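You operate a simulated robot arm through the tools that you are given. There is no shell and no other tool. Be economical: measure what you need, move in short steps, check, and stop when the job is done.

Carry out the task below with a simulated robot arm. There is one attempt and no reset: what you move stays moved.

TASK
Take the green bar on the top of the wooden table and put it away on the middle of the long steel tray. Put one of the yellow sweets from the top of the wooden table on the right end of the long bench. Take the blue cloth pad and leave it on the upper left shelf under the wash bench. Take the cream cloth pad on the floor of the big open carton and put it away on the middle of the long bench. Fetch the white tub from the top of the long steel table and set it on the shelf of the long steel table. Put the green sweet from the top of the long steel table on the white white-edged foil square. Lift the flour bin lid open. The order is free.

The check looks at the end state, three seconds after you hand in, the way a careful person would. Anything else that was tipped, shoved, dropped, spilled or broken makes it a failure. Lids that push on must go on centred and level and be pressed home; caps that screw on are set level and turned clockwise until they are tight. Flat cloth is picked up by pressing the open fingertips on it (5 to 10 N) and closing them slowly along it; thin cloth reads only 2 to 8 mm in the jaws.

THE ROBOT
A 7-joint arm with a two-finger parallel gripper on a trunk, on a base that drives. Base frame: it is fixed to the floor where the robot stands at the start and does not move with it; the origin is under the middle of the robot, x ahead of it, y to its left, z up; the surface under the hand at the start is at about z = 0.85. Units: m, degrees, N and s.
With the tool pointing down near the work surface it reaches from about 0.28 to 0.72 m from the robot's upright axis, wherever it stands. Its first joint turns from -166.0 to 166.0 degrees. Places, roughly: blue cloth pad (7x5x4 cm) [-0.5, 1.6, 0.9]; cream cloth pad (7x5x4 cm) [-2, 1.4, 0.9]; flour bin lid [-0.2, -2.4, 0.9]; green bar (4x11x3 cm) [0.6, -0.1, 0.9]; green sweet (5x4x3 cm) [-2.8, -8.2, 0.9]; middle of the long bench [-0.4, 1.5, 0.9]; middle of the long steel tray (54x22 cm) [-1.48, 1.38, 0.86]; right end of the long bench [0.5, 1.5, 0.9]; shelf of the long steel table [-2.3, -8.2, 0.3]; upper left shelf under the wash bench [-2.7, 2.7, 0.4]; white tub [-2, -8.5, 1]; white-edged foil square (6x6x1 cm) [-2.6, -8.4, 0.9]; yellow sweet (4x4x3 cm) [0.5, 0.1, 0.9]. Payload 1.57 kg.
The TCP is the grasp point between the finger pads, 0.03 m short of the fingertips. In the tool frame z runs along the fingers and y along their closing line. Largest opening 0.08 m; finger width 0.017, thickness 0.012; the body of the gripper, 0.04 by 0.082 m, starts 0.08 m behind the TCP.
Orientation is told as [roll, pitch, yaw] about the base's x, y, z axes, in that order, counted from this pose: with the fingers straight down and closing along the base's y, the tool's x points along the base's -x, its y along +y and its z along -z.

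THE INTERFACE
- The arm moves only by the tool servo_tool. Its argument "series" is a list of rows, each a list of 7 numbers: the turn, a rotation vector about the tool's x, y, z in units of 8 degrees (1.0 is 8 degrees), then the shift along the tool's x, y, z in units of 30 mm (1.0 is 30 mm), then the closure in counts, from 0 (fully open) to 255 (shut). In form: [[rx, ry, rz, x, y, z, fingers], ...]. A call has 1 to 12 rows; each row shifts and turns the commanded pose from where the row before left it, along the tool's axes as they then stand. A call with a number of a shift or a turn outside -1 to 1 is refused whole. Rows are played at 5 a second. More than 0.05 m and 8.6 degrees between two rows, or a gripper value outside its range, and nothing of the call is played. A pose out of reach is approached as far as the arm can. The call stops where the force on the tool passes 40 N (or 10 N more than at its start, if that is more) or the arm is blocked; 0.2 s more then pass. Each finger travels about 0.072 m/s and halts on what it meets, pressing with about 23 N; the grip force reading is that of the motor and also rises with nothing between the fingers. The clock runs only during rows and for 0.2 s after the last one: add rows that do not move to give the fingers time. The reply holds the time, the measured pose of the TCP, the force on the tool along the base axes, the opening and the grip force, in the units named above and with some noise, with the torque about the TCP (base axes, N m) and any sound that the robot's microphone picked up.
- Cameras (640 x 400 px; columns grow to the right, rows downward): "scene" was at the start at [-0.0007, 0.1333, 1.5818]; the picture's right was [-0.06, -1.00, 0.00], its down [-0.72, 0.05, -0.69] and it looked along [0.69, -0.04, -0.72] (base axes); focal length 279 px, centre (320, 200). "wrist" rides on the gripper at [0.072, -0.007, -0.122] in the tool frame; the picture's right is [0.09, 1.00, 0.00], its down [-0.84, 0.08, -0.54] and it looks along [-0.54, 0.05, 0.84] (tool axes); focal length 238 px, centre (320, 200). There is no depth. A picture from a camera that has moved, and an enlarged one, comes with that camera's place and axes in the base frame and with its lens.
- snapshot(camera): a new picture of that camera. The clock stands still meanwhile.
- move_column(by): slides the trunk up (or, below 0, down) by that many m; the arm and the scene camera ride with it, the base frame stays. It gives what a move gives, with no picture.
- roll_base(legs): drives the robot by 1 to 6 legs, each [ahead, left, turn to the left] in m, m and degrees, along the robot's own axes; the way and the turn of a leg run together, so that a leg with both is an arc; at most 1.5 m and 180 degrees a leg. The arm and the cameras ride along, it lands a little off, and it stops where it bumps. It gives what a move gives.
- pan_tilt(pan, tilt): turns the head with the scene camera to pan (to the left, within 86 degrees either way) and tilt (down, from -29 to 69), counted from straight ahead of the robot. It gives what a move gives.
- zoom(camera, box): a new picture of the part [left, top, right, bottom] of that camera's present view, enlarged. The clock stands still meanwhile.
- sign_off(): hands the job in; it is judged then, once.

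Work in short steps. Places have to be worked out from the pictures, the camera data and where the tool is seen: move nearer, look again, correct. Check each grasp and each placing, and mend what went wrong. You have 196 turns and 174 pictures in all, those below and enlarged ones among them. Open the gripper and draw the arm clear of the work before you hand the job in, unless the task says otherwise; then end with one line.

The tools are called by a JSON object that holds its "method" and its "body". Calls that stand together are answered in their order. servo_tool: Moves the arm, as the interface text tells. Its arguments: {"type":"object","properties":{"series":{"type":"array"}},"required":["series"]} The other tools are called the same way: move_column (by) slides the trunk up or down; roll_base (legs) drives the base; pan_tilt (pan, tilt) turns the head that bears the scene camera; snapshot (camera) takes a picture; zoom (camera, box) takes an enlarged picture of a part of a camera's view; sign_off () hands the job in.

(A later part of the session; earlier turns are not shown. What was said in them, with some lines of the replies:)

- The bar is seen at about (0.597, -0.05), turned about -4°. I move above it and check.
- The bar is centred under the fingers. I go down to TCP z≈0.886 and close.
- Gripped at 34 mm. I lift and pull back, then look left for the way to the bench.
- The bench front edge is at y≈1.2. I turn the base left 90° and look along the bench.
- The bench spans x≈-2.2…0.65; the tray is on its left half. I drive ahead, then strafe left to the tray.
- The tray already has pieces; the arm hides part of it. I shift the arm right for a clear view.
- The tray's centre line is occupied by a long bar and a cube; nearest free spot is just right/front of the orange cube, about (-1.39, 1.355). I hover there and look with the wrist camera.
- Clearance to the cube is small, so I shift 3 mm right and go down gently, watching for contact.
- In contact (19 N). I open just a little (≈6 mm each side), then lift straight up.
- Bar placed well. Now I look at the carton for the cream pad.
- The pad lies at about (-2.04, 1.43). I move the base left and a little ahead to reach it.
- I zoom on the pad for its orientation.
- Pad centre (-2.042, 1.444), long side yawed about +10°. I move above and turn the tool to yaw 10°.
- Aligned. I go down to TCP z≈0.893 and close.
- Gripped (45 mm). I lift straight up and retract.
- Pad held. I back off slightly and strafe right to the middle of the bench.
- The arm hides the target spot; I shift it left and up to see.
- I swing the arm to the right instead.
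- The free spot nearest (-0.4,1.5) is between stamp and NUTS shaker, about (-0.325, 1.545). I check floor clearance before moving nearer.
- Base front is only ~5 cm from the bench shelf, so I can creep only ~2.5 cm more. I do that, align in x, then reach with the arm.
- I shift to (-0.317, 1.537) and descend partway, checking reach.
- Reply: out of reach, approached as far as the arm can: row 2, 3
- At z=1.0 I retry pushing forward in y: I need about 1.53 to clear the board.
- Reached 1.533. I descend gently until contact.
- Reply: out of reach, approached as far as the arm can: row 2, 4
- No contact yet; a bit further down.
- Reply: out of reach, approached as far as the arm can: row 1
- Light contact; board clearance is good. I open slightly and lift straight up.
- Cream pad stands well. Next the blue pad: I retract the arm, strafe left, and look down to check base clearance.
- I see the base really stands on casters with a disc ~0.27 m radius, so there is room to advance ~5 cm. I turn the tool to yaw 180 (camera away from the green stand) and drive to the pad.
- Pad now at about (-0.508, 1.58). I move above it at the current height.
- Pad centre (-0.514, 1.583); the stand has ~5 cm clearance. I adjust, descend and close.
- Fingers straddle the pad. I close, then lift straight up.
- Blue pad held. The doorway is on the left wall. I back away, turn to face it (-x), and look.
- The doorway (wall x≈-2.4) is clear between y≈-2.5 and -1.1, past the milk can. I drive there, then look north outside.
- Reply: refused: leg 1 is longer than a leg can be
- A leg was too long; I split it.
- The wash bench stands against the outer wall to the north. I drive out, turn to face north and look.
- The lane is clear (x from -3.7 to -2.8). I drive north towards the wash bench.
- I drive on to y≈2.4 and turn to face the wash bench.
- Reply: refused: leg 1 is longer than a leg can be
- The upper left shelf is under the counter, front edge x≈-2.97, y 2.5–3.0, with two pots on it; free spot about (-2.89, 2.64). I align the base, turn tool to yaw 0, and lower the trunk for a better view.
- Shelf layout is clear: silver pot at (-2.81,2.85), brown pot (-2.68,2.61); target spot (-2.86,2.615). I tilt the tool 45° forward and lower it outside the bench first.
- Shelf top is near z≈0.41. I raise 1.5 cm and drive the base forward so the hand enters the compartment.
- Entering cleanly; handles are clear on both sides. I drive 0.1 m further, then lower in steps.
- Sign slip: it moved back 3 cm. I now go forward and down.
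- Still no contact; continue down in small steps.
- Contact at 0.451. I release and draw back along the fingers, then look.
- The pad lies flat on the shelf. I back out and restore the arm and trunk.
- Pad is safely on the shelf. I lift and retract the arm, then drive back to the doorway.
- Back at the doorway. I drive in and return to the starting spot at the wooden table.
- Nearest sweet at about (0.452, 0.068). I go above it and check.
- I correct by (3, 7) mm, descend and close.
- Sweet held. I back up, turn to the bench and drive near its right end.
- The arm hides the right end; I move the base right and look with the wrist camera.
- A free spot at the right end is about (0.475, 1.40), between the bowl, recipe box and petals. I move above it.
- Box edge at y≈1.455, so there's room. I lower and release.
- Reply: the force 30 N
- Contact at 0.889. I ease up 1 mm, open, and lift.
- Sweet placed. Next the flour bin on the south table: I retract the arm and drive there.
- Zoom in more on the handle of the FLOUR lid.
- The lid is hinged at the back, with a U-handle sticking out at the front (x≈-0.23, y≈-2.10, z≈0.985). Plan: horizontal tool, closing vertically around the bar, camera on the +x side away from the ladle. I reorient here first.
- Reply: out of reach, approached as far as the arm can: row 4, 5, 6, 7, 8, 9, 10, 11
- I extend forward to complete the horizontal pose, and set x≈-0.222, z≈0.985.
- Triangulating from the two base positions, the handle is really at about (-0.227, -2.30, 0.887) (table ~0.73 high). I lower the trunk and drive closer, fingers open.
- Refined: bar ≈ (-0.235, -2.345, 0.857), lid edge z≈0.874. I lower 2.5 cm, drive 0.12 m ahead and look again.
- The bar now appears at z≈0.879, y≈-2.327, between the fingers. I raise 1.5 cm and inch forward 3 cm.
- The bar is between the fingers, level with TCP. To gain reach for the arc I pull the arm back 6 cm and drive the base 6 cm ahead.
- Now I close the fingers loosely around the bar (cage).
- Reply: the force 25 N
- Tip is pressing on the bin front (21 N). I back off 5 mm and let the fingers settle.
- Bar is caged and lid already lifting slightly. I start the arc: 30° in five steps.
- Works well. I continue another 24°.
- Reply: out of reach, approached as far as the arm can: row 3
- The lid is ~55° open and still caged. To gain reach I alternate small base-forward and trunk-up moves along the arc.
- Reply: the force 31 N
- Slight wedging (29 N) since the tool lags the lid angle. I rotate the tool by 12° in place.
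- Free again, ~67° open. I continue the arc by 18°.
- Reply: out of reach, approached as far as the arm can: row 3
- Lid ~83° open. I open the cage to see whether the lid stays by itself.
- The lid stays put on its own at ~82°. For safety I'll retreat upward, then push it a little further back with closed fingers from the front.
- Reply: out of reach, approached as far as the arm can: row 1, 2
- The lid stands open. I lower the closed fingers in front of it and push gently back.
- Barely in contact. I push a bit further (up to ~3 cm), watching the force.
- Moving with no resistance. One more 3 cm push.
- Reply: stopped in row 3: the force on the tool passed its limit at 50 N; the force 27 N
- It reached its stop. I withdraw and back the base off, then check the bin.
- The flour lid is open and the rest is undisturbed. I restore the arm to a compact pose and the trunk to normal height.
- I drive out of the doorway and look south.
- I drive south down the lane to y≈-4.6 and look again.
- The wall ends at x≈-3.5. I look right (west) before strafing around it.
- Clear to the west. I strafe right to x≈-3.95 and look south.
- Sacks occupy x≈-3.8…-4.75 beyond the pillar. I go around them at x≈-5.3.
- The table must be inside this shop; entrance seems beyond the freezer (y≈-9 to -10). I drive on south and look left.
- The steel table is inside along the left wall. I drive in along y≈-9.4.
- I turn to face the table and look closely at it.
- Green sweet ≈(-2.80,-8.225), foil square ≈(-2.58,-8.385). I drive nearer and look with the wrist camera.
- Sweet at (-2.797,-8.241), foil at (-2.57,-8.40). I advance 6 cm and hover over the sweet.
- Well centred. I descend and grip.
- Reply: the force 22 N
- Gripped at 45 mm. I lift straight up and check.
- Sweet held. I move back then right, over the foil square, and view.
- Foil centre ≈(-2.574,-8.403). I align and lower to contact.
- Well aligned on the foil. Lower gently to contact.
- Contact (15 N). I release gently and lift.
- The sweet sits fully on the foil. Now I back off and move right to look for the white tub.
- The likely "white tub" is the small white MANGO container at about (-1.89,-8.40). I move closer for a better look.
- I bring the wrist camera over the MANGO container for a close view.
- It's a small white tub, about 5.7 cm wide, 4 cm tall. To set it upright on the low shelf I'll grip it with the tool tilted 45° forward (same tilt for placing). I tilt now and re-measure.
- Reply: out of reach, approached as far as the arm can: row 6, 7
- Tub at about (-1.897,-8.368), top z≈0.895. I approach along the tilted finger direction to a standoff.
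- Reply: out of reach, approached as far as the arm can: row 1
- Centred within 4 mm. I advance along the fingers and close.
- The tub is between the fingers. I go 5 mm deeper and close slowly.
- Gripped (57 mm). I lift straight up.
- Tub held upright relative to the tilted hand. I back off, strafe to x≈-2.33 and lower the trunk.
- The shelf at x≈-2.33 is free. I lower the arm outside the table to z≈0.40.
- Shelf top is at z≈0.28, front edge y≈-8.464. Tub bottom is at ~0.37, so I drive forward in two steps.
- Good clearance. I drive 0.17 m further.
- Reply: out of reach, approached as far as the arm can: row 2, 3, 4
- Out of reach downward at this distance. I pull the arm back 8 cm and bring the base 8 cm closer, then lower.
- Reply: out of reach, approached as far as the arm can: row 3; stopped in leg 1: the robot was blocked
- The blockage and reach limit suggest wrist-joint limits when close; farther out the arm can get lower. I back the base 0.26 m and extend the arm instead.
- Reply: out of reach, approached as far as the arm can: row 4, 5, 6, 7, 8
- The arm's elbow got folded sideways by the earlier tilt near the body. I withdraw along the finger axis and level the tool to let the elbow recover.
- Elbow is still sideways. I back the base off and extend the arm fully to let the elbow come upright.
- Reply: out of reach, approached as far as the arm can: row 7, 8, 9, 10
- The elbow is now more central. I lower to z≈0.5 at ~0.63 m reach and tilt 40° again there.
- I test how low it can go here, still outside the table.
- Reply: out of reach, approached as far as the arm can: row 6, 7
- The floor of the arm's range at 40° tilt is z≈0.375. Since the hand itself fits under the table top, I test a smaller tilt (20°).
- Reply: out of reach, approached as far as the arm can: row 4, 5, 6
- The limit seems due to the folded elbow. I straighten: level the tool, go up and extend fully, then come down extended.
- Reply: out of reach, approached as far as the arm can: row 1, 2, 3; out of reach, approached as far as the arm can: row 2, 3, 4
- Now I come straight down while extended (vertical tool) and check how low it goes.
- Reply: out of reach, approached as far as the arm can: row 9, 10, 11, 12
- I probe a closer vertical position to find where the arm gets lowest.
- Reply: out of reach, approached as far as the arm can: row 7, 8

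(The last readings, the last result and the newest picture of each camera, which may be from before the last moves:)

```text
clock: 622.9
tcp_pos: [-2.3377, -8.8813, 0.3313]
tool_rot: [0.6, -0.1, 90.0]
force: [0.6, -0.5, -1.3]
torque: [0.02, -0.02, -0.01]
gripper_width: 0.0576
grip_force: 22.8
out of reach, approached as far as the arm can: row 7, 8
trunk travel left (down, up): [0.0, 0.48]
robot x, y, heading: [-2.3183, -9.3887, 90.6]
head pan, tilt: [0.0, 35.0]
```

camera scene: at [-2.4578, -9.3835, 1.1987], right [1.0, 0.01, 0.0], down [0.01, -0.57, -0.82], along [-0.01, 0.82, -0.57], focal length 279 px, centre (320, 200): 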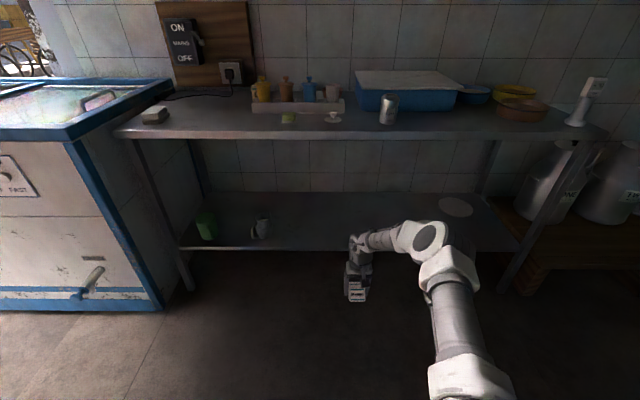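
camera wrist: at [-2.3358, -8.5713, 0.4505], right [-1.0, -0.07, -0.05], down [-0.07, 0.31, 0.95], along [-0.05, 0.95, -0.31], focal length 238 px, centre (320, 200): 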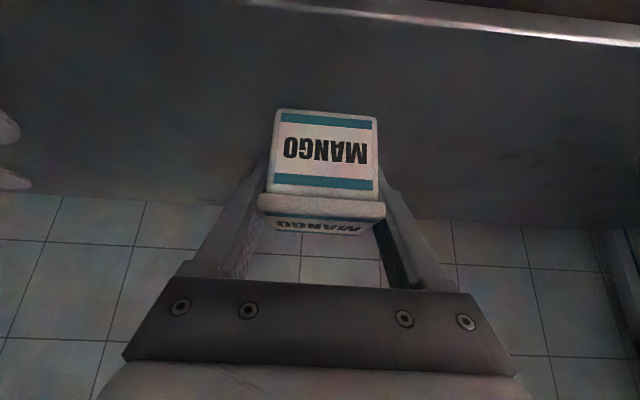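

Analysis: the shoulder limit keeps the elbow high; with a vertical tool gripping the tub only by its top, I can reach the shelf (z≈0.28) at ~0.53 m reach. So I must set the tub down on the table top again and regrip it vertically. First raise everything.

{"method": "move_column", "body": {"by": 0.4}}

{"method": "servo_tool", "body": {"series": [[0, 0, 0, -0.2, 0, -1, 255], [0, 0, 0, -0.2, 0, -1, 255], [0, 0, 0, -0.2, 0, -1, 255], [0, 0, 0, -0.2, 0, -1, 255], [0, 0, 0, -0.2, 0, -1, 255], [0, 0, 0, -0.2, 0, -1, 255], [0, 0, 0, -0.2, 0, -1, 255], [0, 0, 0, -0.2, 0, -1, 255], [0, 0, 0, -0.2, 0, -1, 255], [0, 0, 0, -0.2, 0, -1, 255], [0, 0, 0, 0, 0, 0, 255]]}}

{"method": "servo_tool", "body": {"series": [[0, -0.83, 0, 0, 0, 0, 255], [0, -0.83, 0, 0, 0, 0, 255], [0, -0.83, 0, 0, 0, 0, 255], [0, -0.83, 0, 0, 0, 0, 255], [0, -0.83, 0, 0, 0, 0, 255], [0, -0.83, 0, 0, 0, 0, 255], [0, 0, 0, 0, 0, 0, 255]]}}

```text
clock: 626.7
tcp_pos: [-2.338, -8.882, 0.7318]
tool_rot: [0.5, -0.1, 90.0]
force: [-0.2, 0.3, -1.7]
torque: [0.0, 0.0, -0.01]
gripper_width: 0.0575
grip_force: 22.6
trunk travel left (down, up): [-0.4, 0.08]
robot x, y, heading: [-2.3142, -9.3881, 90.5]
head pan, tilt: [0.0, 35.0]
```

```text
clock: 629.1
tcp_pos: [-2.3361, -8.8197, 1.0322]
tool_rot: [0.7, -0.2, 90.0]
force: [0.6, 0.4, -1.4]
torque: [0.03, -0.02, 0.0]
gripper_width: 0.0574
grip_force: 23.6
trunk travel left (down, up): [-0.4, 0.08]
robot x, y, heading: [-2.3169, -9.3899, 90.6]
head pan, tilt: [0.0, 35.0]
```

```text
clock: 630.7
tcp_pos: [-2.3369, -8.8211, 1.0309]
tool_rot: [0.9, -40.0, 89.5]
force: [0.1, -0.7, -2.0]
torque: [0.02, -0.02, 0.01]
gripper_width: 0.0574
grip_force: 23.3
trunk travel left (down, up): [-0.4, 0.08]
robot x, y, heading: [-2.3171, -9.3866, 90.3]
head pan, tilt: [0.0, 35.0]
```

I move to a free spot on the table top, about (-2.05,-8.42).

{"method": "roll_base", "body": {"legs": [[0, -0.285, 0], [0.38, 0, 0]]}}

{"method": "snapshot", "body": {"camera": "wrist"}}

```text
clock: 636.0
tcp_pos: [-2.0609, -8.4404, 1.031]
tool_rot: [0.8, -39.9, 89.7]
force: [0.0, 0.1, -0.3]
torque: [0.03, 0.03, 0.0]
gripper_width: 0.0575
grip_force: 23.1
trunk travel left (down, up): [-0.4, 0.08]
robot x, y, heading: [-2.0448, -9.0051, 90.7]
head pan, tilt: [0.0, 35.0]
```

```text
31 pictures are left
camera wrist: at [-2.0553, -8.5721, 1.0799], right [-1.0, -0.07, -0.05], down [-0.07, 0.29, 0.95], along [-0.06, 0.95, -0.3], focal length 238 px, centre (320, 200)
```

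wrist: 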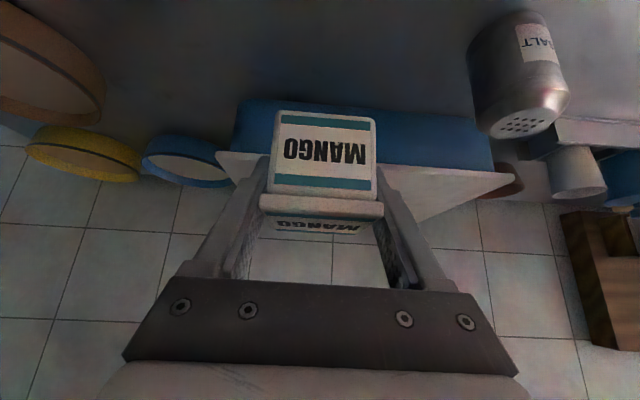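

Clear below. I lower to contact.

{"method": "servo_tool", "body": {"series": [[0, 0, 0, 0.62, 0, 0.74, 255], [0, 0, 0, 0.62, 0, 0.74, 255], [0, 0, 0, 0.62, 0, 0.74, 255], [0, 0, 0, 0.55, 0, 0.66, 255], [0, 0, 0, 0.35, 0, 0.42, 255], [0, 0, 0, 0.12, 0, 0.14, 255], [0, 0, 0, 0, 0, 0, 255]]}}

```text
clock: 637.6
tcp_pos: [-2.0642, -8.4414, 0.8967]
tool_rot: [0.8, -39.9, 89.6]
force: [-0.6, -0.8, -1.7]
torque: [0.02, 0.01, 0.02]
gripper_width: 0.0574
grip_force: 22.8
trunk travel left (down, up): [-0.4, 0.08]
robot x, y, heading: [-2.039, -9.0051, 90.6]
head pan, tilt: [0.0, 35.0]
```

{"method": "servo_tool", "body": {"series": [[0, 0, 0, 0.06, 0, 0.07, 255], [0, 0, 0, 0.06, 0, 0.07, 255], [0, 0, 0, 0, 0, 0, 255]]}}

```text
clock: 638.4
tcp_pos: [-2.0636, -8.4395, 0.8932]
tool_rot: [0.7, -40.3, 89.5]
force: [-0.4, 0.5, 19.7]
torque: [-0.32, 0.11, 0.05]
gripper_width: 0.058
grip_force: 22.9
trunk travel left (down, up): [-0.4, 0.08]
robot x, y, heading: [-2.0411, -9.0086, 90.6]
head pan, tilt: [0.0, 35.0]
```

Contact. I release, withdraw along the finger axis, and level the tool.

{"method": "servo_tool", "body": {"series": [[0, 0, 0, 0, 0, 0, 40], [0, 0, 0, 0, 0, 0, 0], [0, 0, 0, 0, 0, 0, 0], [0, 0, 0, 0, 0, -0.8, 0], [0, 0, 0, 0, 0, -0.9, 0], [0, 0, 0, 0, 0, -0.9, 0], [0, 0, 0, 0, 0, -0.9, 0], [0, 0, 0, 0, 0, -0.9, 0], [0, 0, 0, 0, 0, -0.9, 0], [0, 0, 0, 0, 0, 0, 0]]}}

{"method": "servo_tool", "body": {"series": [[0, 0.84, 0, 0, 0, 0, 0], [0, 0.84, 0, 0, 0, 0, 0], [0, 0.84, 0, 0, 0, 0, 0], [0, 0.84, 0, 0, 0, 0, 0], [0, 0.84, 0, 0, 0, 0, 0], [0, 0.84, 0, 0, 0, 0, 0], [0, 0, 0, 0, 0, 0, 0]]}}

{"method": "snapshot", "body": {"camera": "wrist"}}

```text
clock: 640.6
tcp_pos: [-2.0638, -8.5428, 1.014]
tool_rot: [0.8, -39.9, 89.7]
force: [-0.4, 0.0, 0.6]
torque: [0.02, 0.0, 0.0]
gripper_width: 0.08
grip_force: 0.1
trunk travel left (down, up): [-0.4, 0.08]
robot x, y, heading: [-2.0461, -9.0103, 90.4]
head pan, tilt: [0.0, 35.0]
```

```text
clock: 642.2
tcp_pos: [-2.0613, -8.5421, 1.0133]
tool_rot: [0.6, 0.5, 90.2]
force: [-0.3, 0.0, -0.1]
torque: [0.02, 0.02, 0.02]
gripper_width: 0.0801
grip_force: 0.2
trunk travel left (down, up): [-0.4, 0.08]
robot x, y, heading: [-2.0394, -9.0109, 90.9]
head pan, tilt: [0.0, 35.0]
```

```text
30 pictures are left
camera wrist: at [-2.0545, -8.6113, 1.137], right [-1.0, -0.09, 0.01], down [-0.07, 0.84, 0.54], along [-0.06, 0.53, -0.84], focal length 238 px, centre (320, 200)
```

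wrist: 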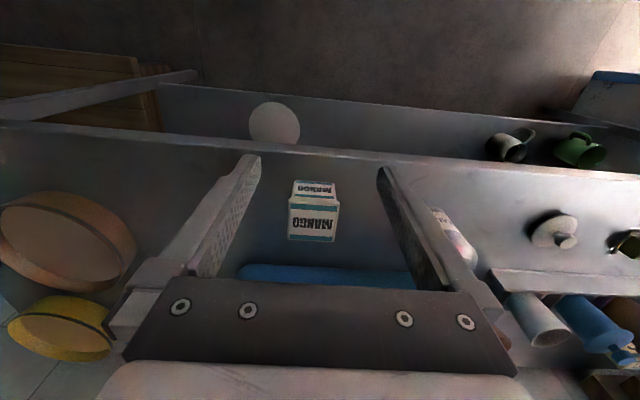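

Tub stands upright at (-2.066,-8.433), top z≈0.90. I regrip vertically with only ~1 cm finger overlap.

{"method": "servo_tool", "body": {"series": [[0, 0, 0, -0.9, 0.03, 0, 0], [0, 0, 0, -0.9, 0.03, 0, 0], [0, 0, 0, -0.9, 0.03, 0, 0], [0, 0, 0, -0.9, 0.03, 0, 0], [0, 0, 0, 0, 0, 0.8, 0], [0, 0, 0, 0, 0, 0.8, 0], [0, 0, 0, 0, 0, 0, 0]]}}

{"method": "snapshot", "body": {"camera": "wrist"}}

```text
clock: 643.8
tcp_pos: [-2.0648, -8.4349, 0.9659]
tool_rot: [0.6, 0.3, 90.1]
force: [0.2, 0.1, 0.9]
torque: [-0.02, 0.02, 0.0]
gripper_width: 0.0802
grip_force: 0.1
trunk travel left (down, up): [-0.4, 0.08]
robot x, y, heading: [-2.0431, -9.0088, 90.9]
head pan, tilt: [0.0, 35.0]
```

```text
29 pictures are left
camera wrist: at [-2.0595, -8.5037, 1.089], right [-1.0, -0.09, 0.01], down [-0.07, 0.84, 0.54], along [-0.06, 0.53, -0.84], focal length 238 px, centre (320, 200)
```

wrist: 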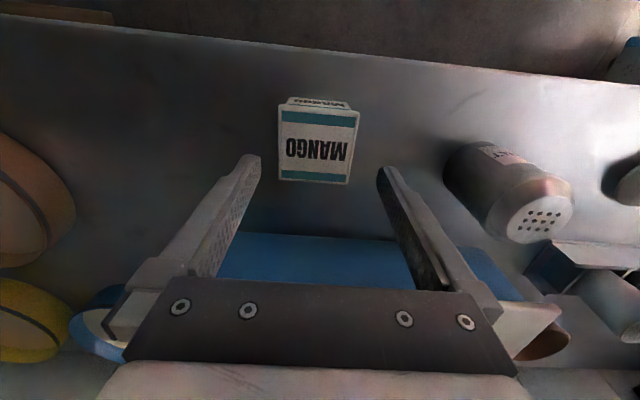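

Aligned. I go down to z≈0.92 and close on the rim.

{"method": "servo_tool", "body": {"series": [[0, 0, 0, 0.1, 0, 0.8, 0], [0, 0, 0, 0, 0, 0.73, 0], [0, 0, 0, 0, 0, 0, 0], [0, 0, 0, 0, 0, 0, 50], [0, 0, 0, 0, 0, 0, 100], [0, 0, 0, 0, 0, 0, 255], [0, 0, 0, 0, 0, 0, 255], [0, 0, 0, 0, 0, 0, 255]]}}

{"method": "servo_tool", "body": {"series": [[0, 0, 0, 0, 0, -0.3, 255], [0, 0, 0, 0, 0, -0.9, 255], [0, 0, 0, 0, 0, -0.9, 255], [0, 0, 0, 0, 0, -0.9, 255], [0, 0, 0, 0, 0, -0.9, 255], [0, 0, 0, 0, 0, 0, 255]]}}

{"method": "snapshot", "body": {"camera": "wrist"}}

```text
clock: 645.6
tcp_pos: [-2.0665, -8.4378, 0.919]
tool_rot: [0.6, 0.4, 90.1]
force: [0.0, 0.1, -0.2]
torque: [0.04, 0.02, -0.01]
gripper_width: 0.0576
grip_force: 23.1
trunk travel left (down, up): [-0.4, 0.08]
robot x, y, heading: [-2.0415, -9.0077, 90.8]
head pan, tilt: [0.0, 35.0]
```

```text
clock: 647.0
tcp_pos: [-2.0654, -8.4377, 1.0367]
tool_rot: [0.6, 0.4, 90.2]
force: [-0.1, 0.5, -0.8]
torque: [0.02, 0.03, -0.01]
gripper_width: 0.0575
grip_force: 22.7
trunk travel left (down, up): [-0.4, 0.08]
robot x, y, heading: [-2.0424, -9.0073, 90.6]
head pan, tilt: [0.0, 35.0]
```

```text
28 pictures are left
camera wrist: at [-2.0588, -8.5068, 1.1598], right [-1.0, -0.09, 0.01], down [-0.07, 0.84, 0.54], along [-0.06, 0.53, -0.84], focal length 238 px, centre (320, 200)
```

wrist: 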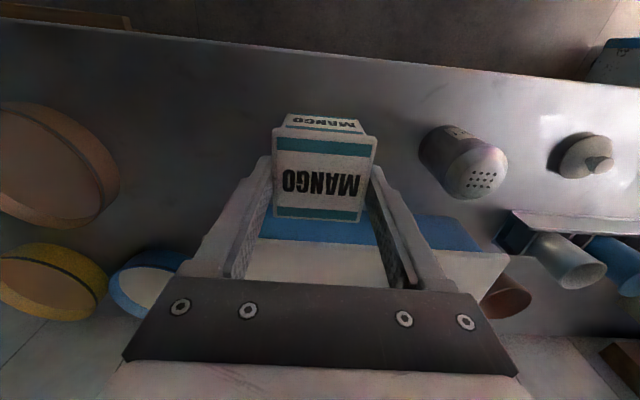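

Tub held by its top. I back off, strafe to x≈-2.33, shorten reach to 0.53 and lower.

{"method": "roll_base", "body": {"legs": [[-0.42, 0, -0.6], [0, 0.27, 0]]}}

{"method": "servo_tool", "body": {"series": [[0, 0, 0, 0.67, 0, 0, 255], [0, 0, 0, 0.67, 0, 0, 255], [0, 0, 0, 0, 0, 0, 255]]}}

{"method": "move_column", "body": {"by": -0.4}}

{"method": "servo_tool", "body": {"series": [[0, 0, 0, 0, 0, 0.9, 255], [0, 0, 0, 0, 0, 0.9, 255], [0, 0, 0, 0, 0, 0.9, 255], [0, 0, 0, 0, 0, 0.9, 255], [0, 0, 0, 0, 0, 0.9, 255], [0, 0, 0, 0, 0, 0.9, 255], [0, 0, 0, 0, 0, 0.9, 255], [0, 0, 0, 0, 0, 0.9, 255], [0, 0, 0, 0, 0, 0.8, 255], [0, 0, 0, 0, 0, 0.8, 255], [0, 0, 0, 0, 0, 0.8, 255]]}}

```text
clock: 652.5
tcp_pos: [-2.3232, -8.8588, 1.037]
tool_rot: [0.6, 0.4, 89.6]
force: [0.0, -1.0, -1.5]
torque: [0.0, 0.0, 0.04]
gripper_width: 0.0574
grip_force: 23.6
trunk travel left (down, up): [-0.4, 0.08]
robot x, y, heading: [-2.3076, -9.4275, 89.9]
head pan, tilt: [0.0, 35.0]
```

```text
clock: 653.3
tcp_pos: [-2.3248, -8.8981, 1.0364]
tool_rot: [0.6, 0.4, 89.7]
force: [0.3, 0.0, -1.3]
torque: [0.02, 0.05, 0.04]
gripper_width: 0.0574
grip_force: 23.0
trunk travel left (down, up): [-0.4, 0.08]
robot x, y, heading: [-2.3013, -9.4303, 89.8]
head pan, tilt: [0.0, 35.0]
```

```text
clock: 657.1
tcp_pos: [-2.3251, -8.8989, 0.6355]
tool_rot: [0.6, 0.4, 89.6]
force: [0.2, -0.1, -1.8]
torque: [0.01, -0.01, 0.01]
gripper_width: 0.0576
grip_force: 22.7
trunk travel left (down, up): [0.0, 0.48]
robot x, y, heading: [-2.3075, -9.4336, 89.8]
head pan, tilt: [0.0, 35.0]
```

```text
clock: 659.5
tcp_pos: [-2.3263, -8.9014, 0.3474]
tool_rot: [0.5, 0.4, 89.6]
force: [0.2, -0.4, -1.9]
torque: [0.04, 0.0, 0.04]
gripper_width: 0.0577
grip_force: 23.3
trunk travel left (down, up): [0.0, 0.48]
robot x, y, heading: [-2.3031, -9.4275, 90.0]
head pan, tilt: [0.0, 35.0]
```

Good: z=0.347 reached here. I test 1 cm lower, then raise to 0.40 for entering.

{"method": "servo_tool", "body": {"series": [[0, 0, 0, 0, 0, 0.3, 255], [0, 0, 0, 0, 0, 0.2, 255], [0, 0, 0, 0, 0, 0, 255]]}}

{"method": "snapshot", "body": {"camera": "scene"}}

```text
clock: 660.3
tcp_pos: [-2.3266, -8.901, 0.3394]
tool_rot: [0.6, 0.4, 89.6]
force: [-0.2, 0.0, -1.0]
torque: [0.01, 0.0, -0.02]
gripper_width: 0.0574
grip_force: 22.7
out of reach, approached as far as the arm can: row 2
trunk travel left (down, up): [0.0, 0.48]
robot x, y, heading: [-2.3042, -9.4307, 90.3]
head pan, tilt: [0.0, 35.0]
```

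```text
27 pictures are left
camera scene: at [-2.446, -9.4233, 1.1987], right [1.0, 0.0, 0.0], down [0.0, -0.57, -0.82], along [0.0, 0.82, -0.57], focal length 279 px, centre (320, 200)
```

scene: 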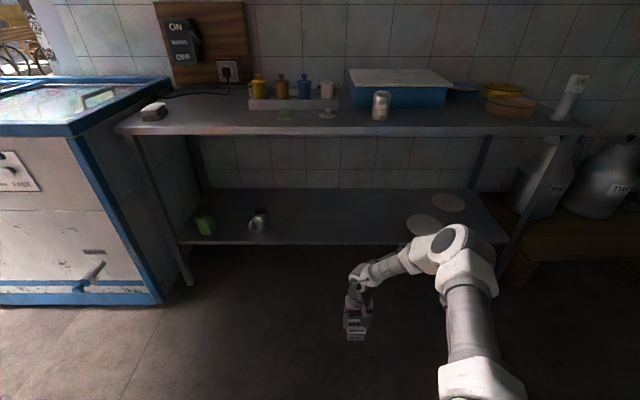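

It matches my model. I pull back 1.5 cm more (for extra depth), raise to 0.40, and drive under the table in steps.

{"method": "servo_tool", "body": {"series": [[0, 0, 0, 0.25, 0, -0.9, 255], [0, 0, 0, 0.25, 0, -0.9, 255], [0, 0, 0, 0, 0, -0.2, 255], [0, 0, 0, 0, 0, 0, 255]]}}

{"method": "roll_base", "body": {"legs": [[0.38, 0, -0.3]]}}

{"method": "snapshot", "body": {"camera": "scene"}}

{"method": "snapshot", "body": {"camera": "wrist"}}

```text
clock: 661.3
tcp_pos: [-2.325, -8.9161, 0.4008]
tool_rot: [0.6, 0.3, 89.6]
force: [-0.1, -1.3, -2.0]
torque: [0.01, -0.05, -0.04]
gripper_width: 0.0576
grip_force: 22.9
trunk travel left (down, up): [0.0, 0.48]
robot x, y, heading: [-2.3054, -9.4296, 90.2]
head pan, tilt: [0.0, 35.0]
```

```text
clock: 664.4
tcp_pos: [-2.3292, -8.5351, 0.4005]
tool_rot: [0.5, 0.5, 89.8]
force: [0.1, -0.4, -0.3]
torque: [0.01, -0.01, 0.01]
gripper_width: 0.0574
grip_force: 23.3
trunk travel left (down, up): [0.0, 0.48]
robot x, y, heading: [-2.3061, -9.0482, 90.3]
head pan, tilt: [0.0, 35.0]
```

```text
26 pictures are left
camera scene: at [-2.4472, -9.0438, 1.1987], right [1.0, 0.0, 0.0], down [0.0, -0.57, -0.82], along [0.0, 0.82, -0.57], focal length 279 px, centre (320, 200)
```

scene: 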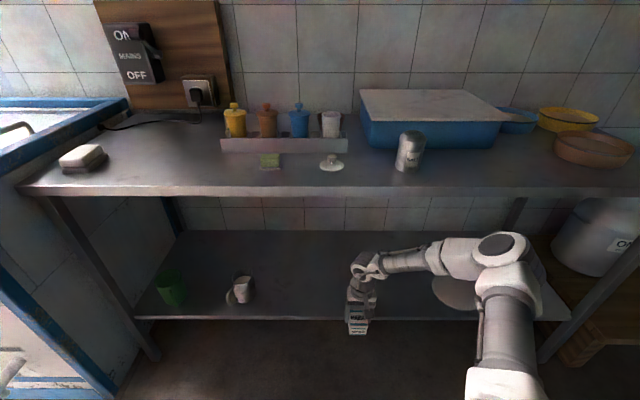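

```text
25 pictures are left
camera wrist: at [-2.3227, -8.6041, 0.5238], right [-1.0, -0.09, 0.01], down [-0.07, 0.84, 0.54], along [-0.06, 0.53, -0.84], focal length 238 px, centre (320, 200)
```

wrist: 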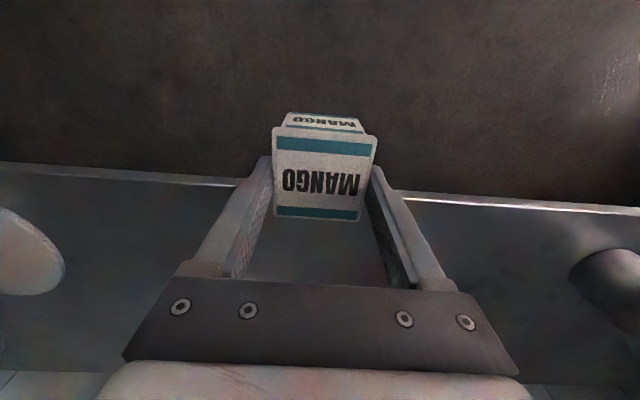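

Aligned; shelf edge at y≈-8.467. I drive the last 12 cm in one gentle leg.

{"method": "roll_base", "body": {"legs": [[0.06, 0, 0], [0.062, 0, 0]]}}

{"method": "snapshot", "body": {"camera": "wrist"}}

```text
clock: 666.1
tcp_pos: [-2.3304, -8.4138, 0.4007]
tool_rot: [0.7, 0.3, 89.8]
force: [-0.5, -0.3, -1.8]
torque: [0.03, 0.01, -0.01]
gripper_width: 0.0576
grip_force: 23.3
trunk travel left (down, up): [0.0, 0.48]
robot x, y, heading: [-2.3097, -8.9291, 90.5]
head pan, tilt: [0.0, 35.0]
```

```text
24 pictures are left
camera wrist: at [-2.3232, -8.4832, 0.5238], right [-1.0, -0.09, 0.01], down [-0.07, 0.84, 0.54], along [-0.06, 0.53, -0.84], focal length 238 px, centre (320, 200)
```

wrist: 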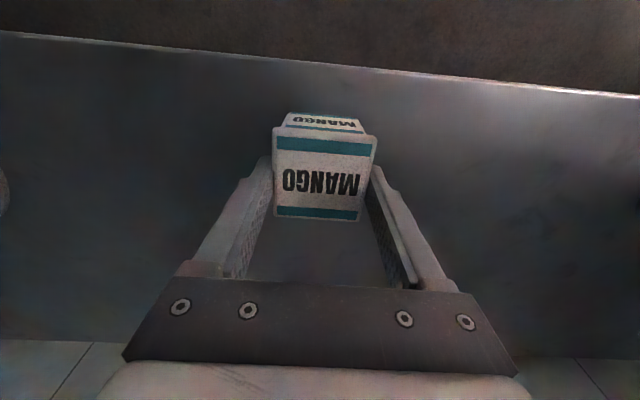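

The tub is over the shelf, no bump. I lower gently.

{"method": "servo_tool", "body": {"series": [[0, 0, 0, 0, 0, 0.6, 255], [0, 0, 0, 0, 0, 0.6, 255], [0, 0, 0, 0, 0, 0.5, 255], [0, 0, 0, 0, 0, 0.1, 255], [0, 0, 0, 0, 0, 0.1, 255], [0, 0, 0, 0, 0, 0, 255]]}}

```text
clock: 667.1
tcp_pos: [-2.3305, -8.4124, 0.3532]
tool_rot: [0.5, 0.1, 89.7]
force: [0.8, -7.1, 24.7]
torque: [-0.18, -0.55, -0.13]
gripper_width: 0.0574
grip_force: 23.4
trunk travel left (down, up): [0.0, 0.48]
robot x, y, heading: [-2.3076, -8.9295, 90.0]
head pan, tilt: [0.0, 35.0]
stopped in row 4: the force on the tool passed its limit at 46 N (the readings are from after the stop); the commanded pose is now the measured one
```

Contact at z=0.353 (shelf ≈0.294). I ease up 2 mm and release, then look.

{"method": "servo_tool", "body": {"series": [[0, 0, 0, 0, 0, -0.06, 255], [0, 0, 0, 0, 0, 0, 40], [0, 0, 0, 0, 0, 0, 0], [0, 0, 0, 0, 0, 0, 0], [0, 0, 0, 0, 0, -0.5, 0], [0, 0, 0, 0, 0, -0.9, 0], [0, 0, 0, 0, 0, -0.6, 0], [0, 0, 0, 0, 0, 0, 0]]}}

{"method": "snapshot", "body": {"camera": "wrist"}}

```text
clock: 668.9
tcp_pos: [-2.3294, -8.4116, 0.4122]
tool_rot: [0.5, 0.2, 89.8]
force: [0.8, 0.1, 0.7]
torque: [0.02, 0.03, -0.02]
gripper_width: 0.0801
grip_force: 0.0
trunk travel left (down, up): [0.0, 0.48]
robot x, y, heading: [-2.3048, -8.9321, 90.3]
head pan, tilt: [0.0, 35.0]
```

```text
23 pictures are left
camera wrist: at [-2.3229, -8.4815, 0.535], right [-1.0, -0.09, 0.01], down [-0.07, 0.84, 0.54], along [-0.06, 0.54, -0.84], focal length 238 px, centre (320, 200)
```

wrist: 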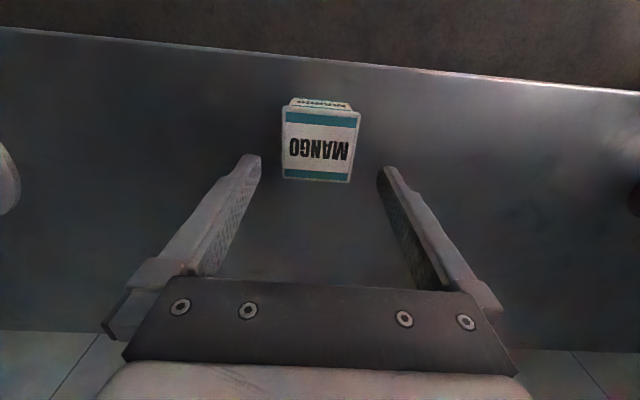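

The tub stands upright on the shelf. I back out, raise the trunk, and check the table.

{"method": "roll_base", "body": {"legs": [[-0.48, 0, 0]]}}

{"method": "snapshot", "body": {"camera": "scene"}}

{"method": "move_column", "body": {"by": 0.4}}

{"method": "snapshot", "body": {"camera": "scene"}}

```text
clock: 672.5
tcp_pos: [-2.3254, -8.8819, 0.4113]
tool_rot: [0.5, 0.2, 89.5]
force: [0.1, 0.7, -0.2]
torque: [0.01, -0.01, 0.0]
gripper_width: 0.08
grip_force: 0.1
trunk travel left (down, up): [0.0, 0.48]
robot x, y, heading: [-2.305, -9.3985, 89.9]
head pan, tilt: [0.0, 35.0]
```

```text
22 pictures are left
camera scene: at [-2.4469, -9.3927, 1.1987], right [1.0, 0.0, 0.0], down [0.0, -0.57, -0.82], along [0.0, 0.82, -0.57], focal length 279 px, centre (320, 200)
```

scene: 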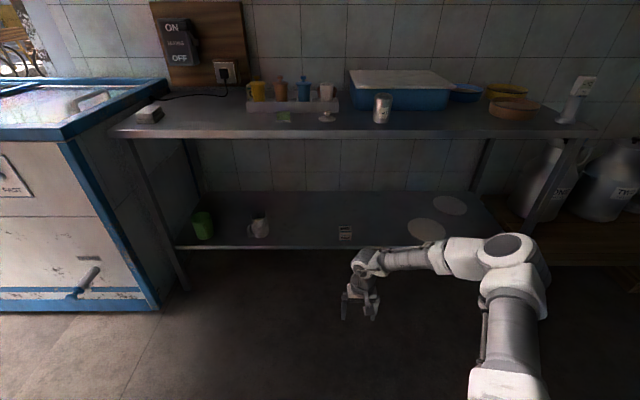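

```text
clock: 676.3
tcp_pos: [-2.3251, -8.8828, 0.8118]
tool_rot: [0.4, 0.2, 89.4]
force: [-0.5, -0.5, -0.4]
torque: [-0.02, -0.02, -0.01]
gripper_width: 0.08
grip_force: 0.1
trunk travel left (down, up): [-0.4, 0.08]
robot x, y, heading: [-2.3075, -9.3953, 90.0]
head pan, tilt: [0.0, 35.0]
```

```text
21 pictures are left
camera scene: at [-2.4469, -9.3927, 1.5986], right [1.0, 0.0, 0.0], down [0.0, -0.57, -0.82], along [0.0, 0.82, -0.57], focal length 279 px, centre (320, 200)
```

scene: 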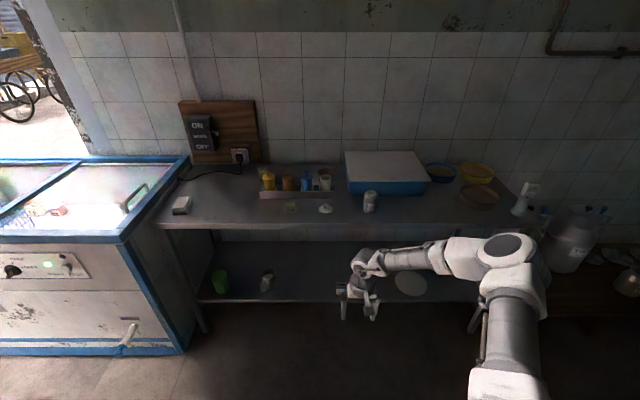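

All placements are verified, the gripper is open, and the arm is clear of the work. I hand in.

{"method": "sign_off", "body": {}}

```text
The job is handed in.
```

I did all seven parts and handed the job in; no verdict has come back. Two spots are off-centre: the green bar is about 9 cm from the tray's middle and the cream pad about 9 cm from the middle-of-bench point, because other items were in the way. "White tub" was my reading of the small MANGO container.
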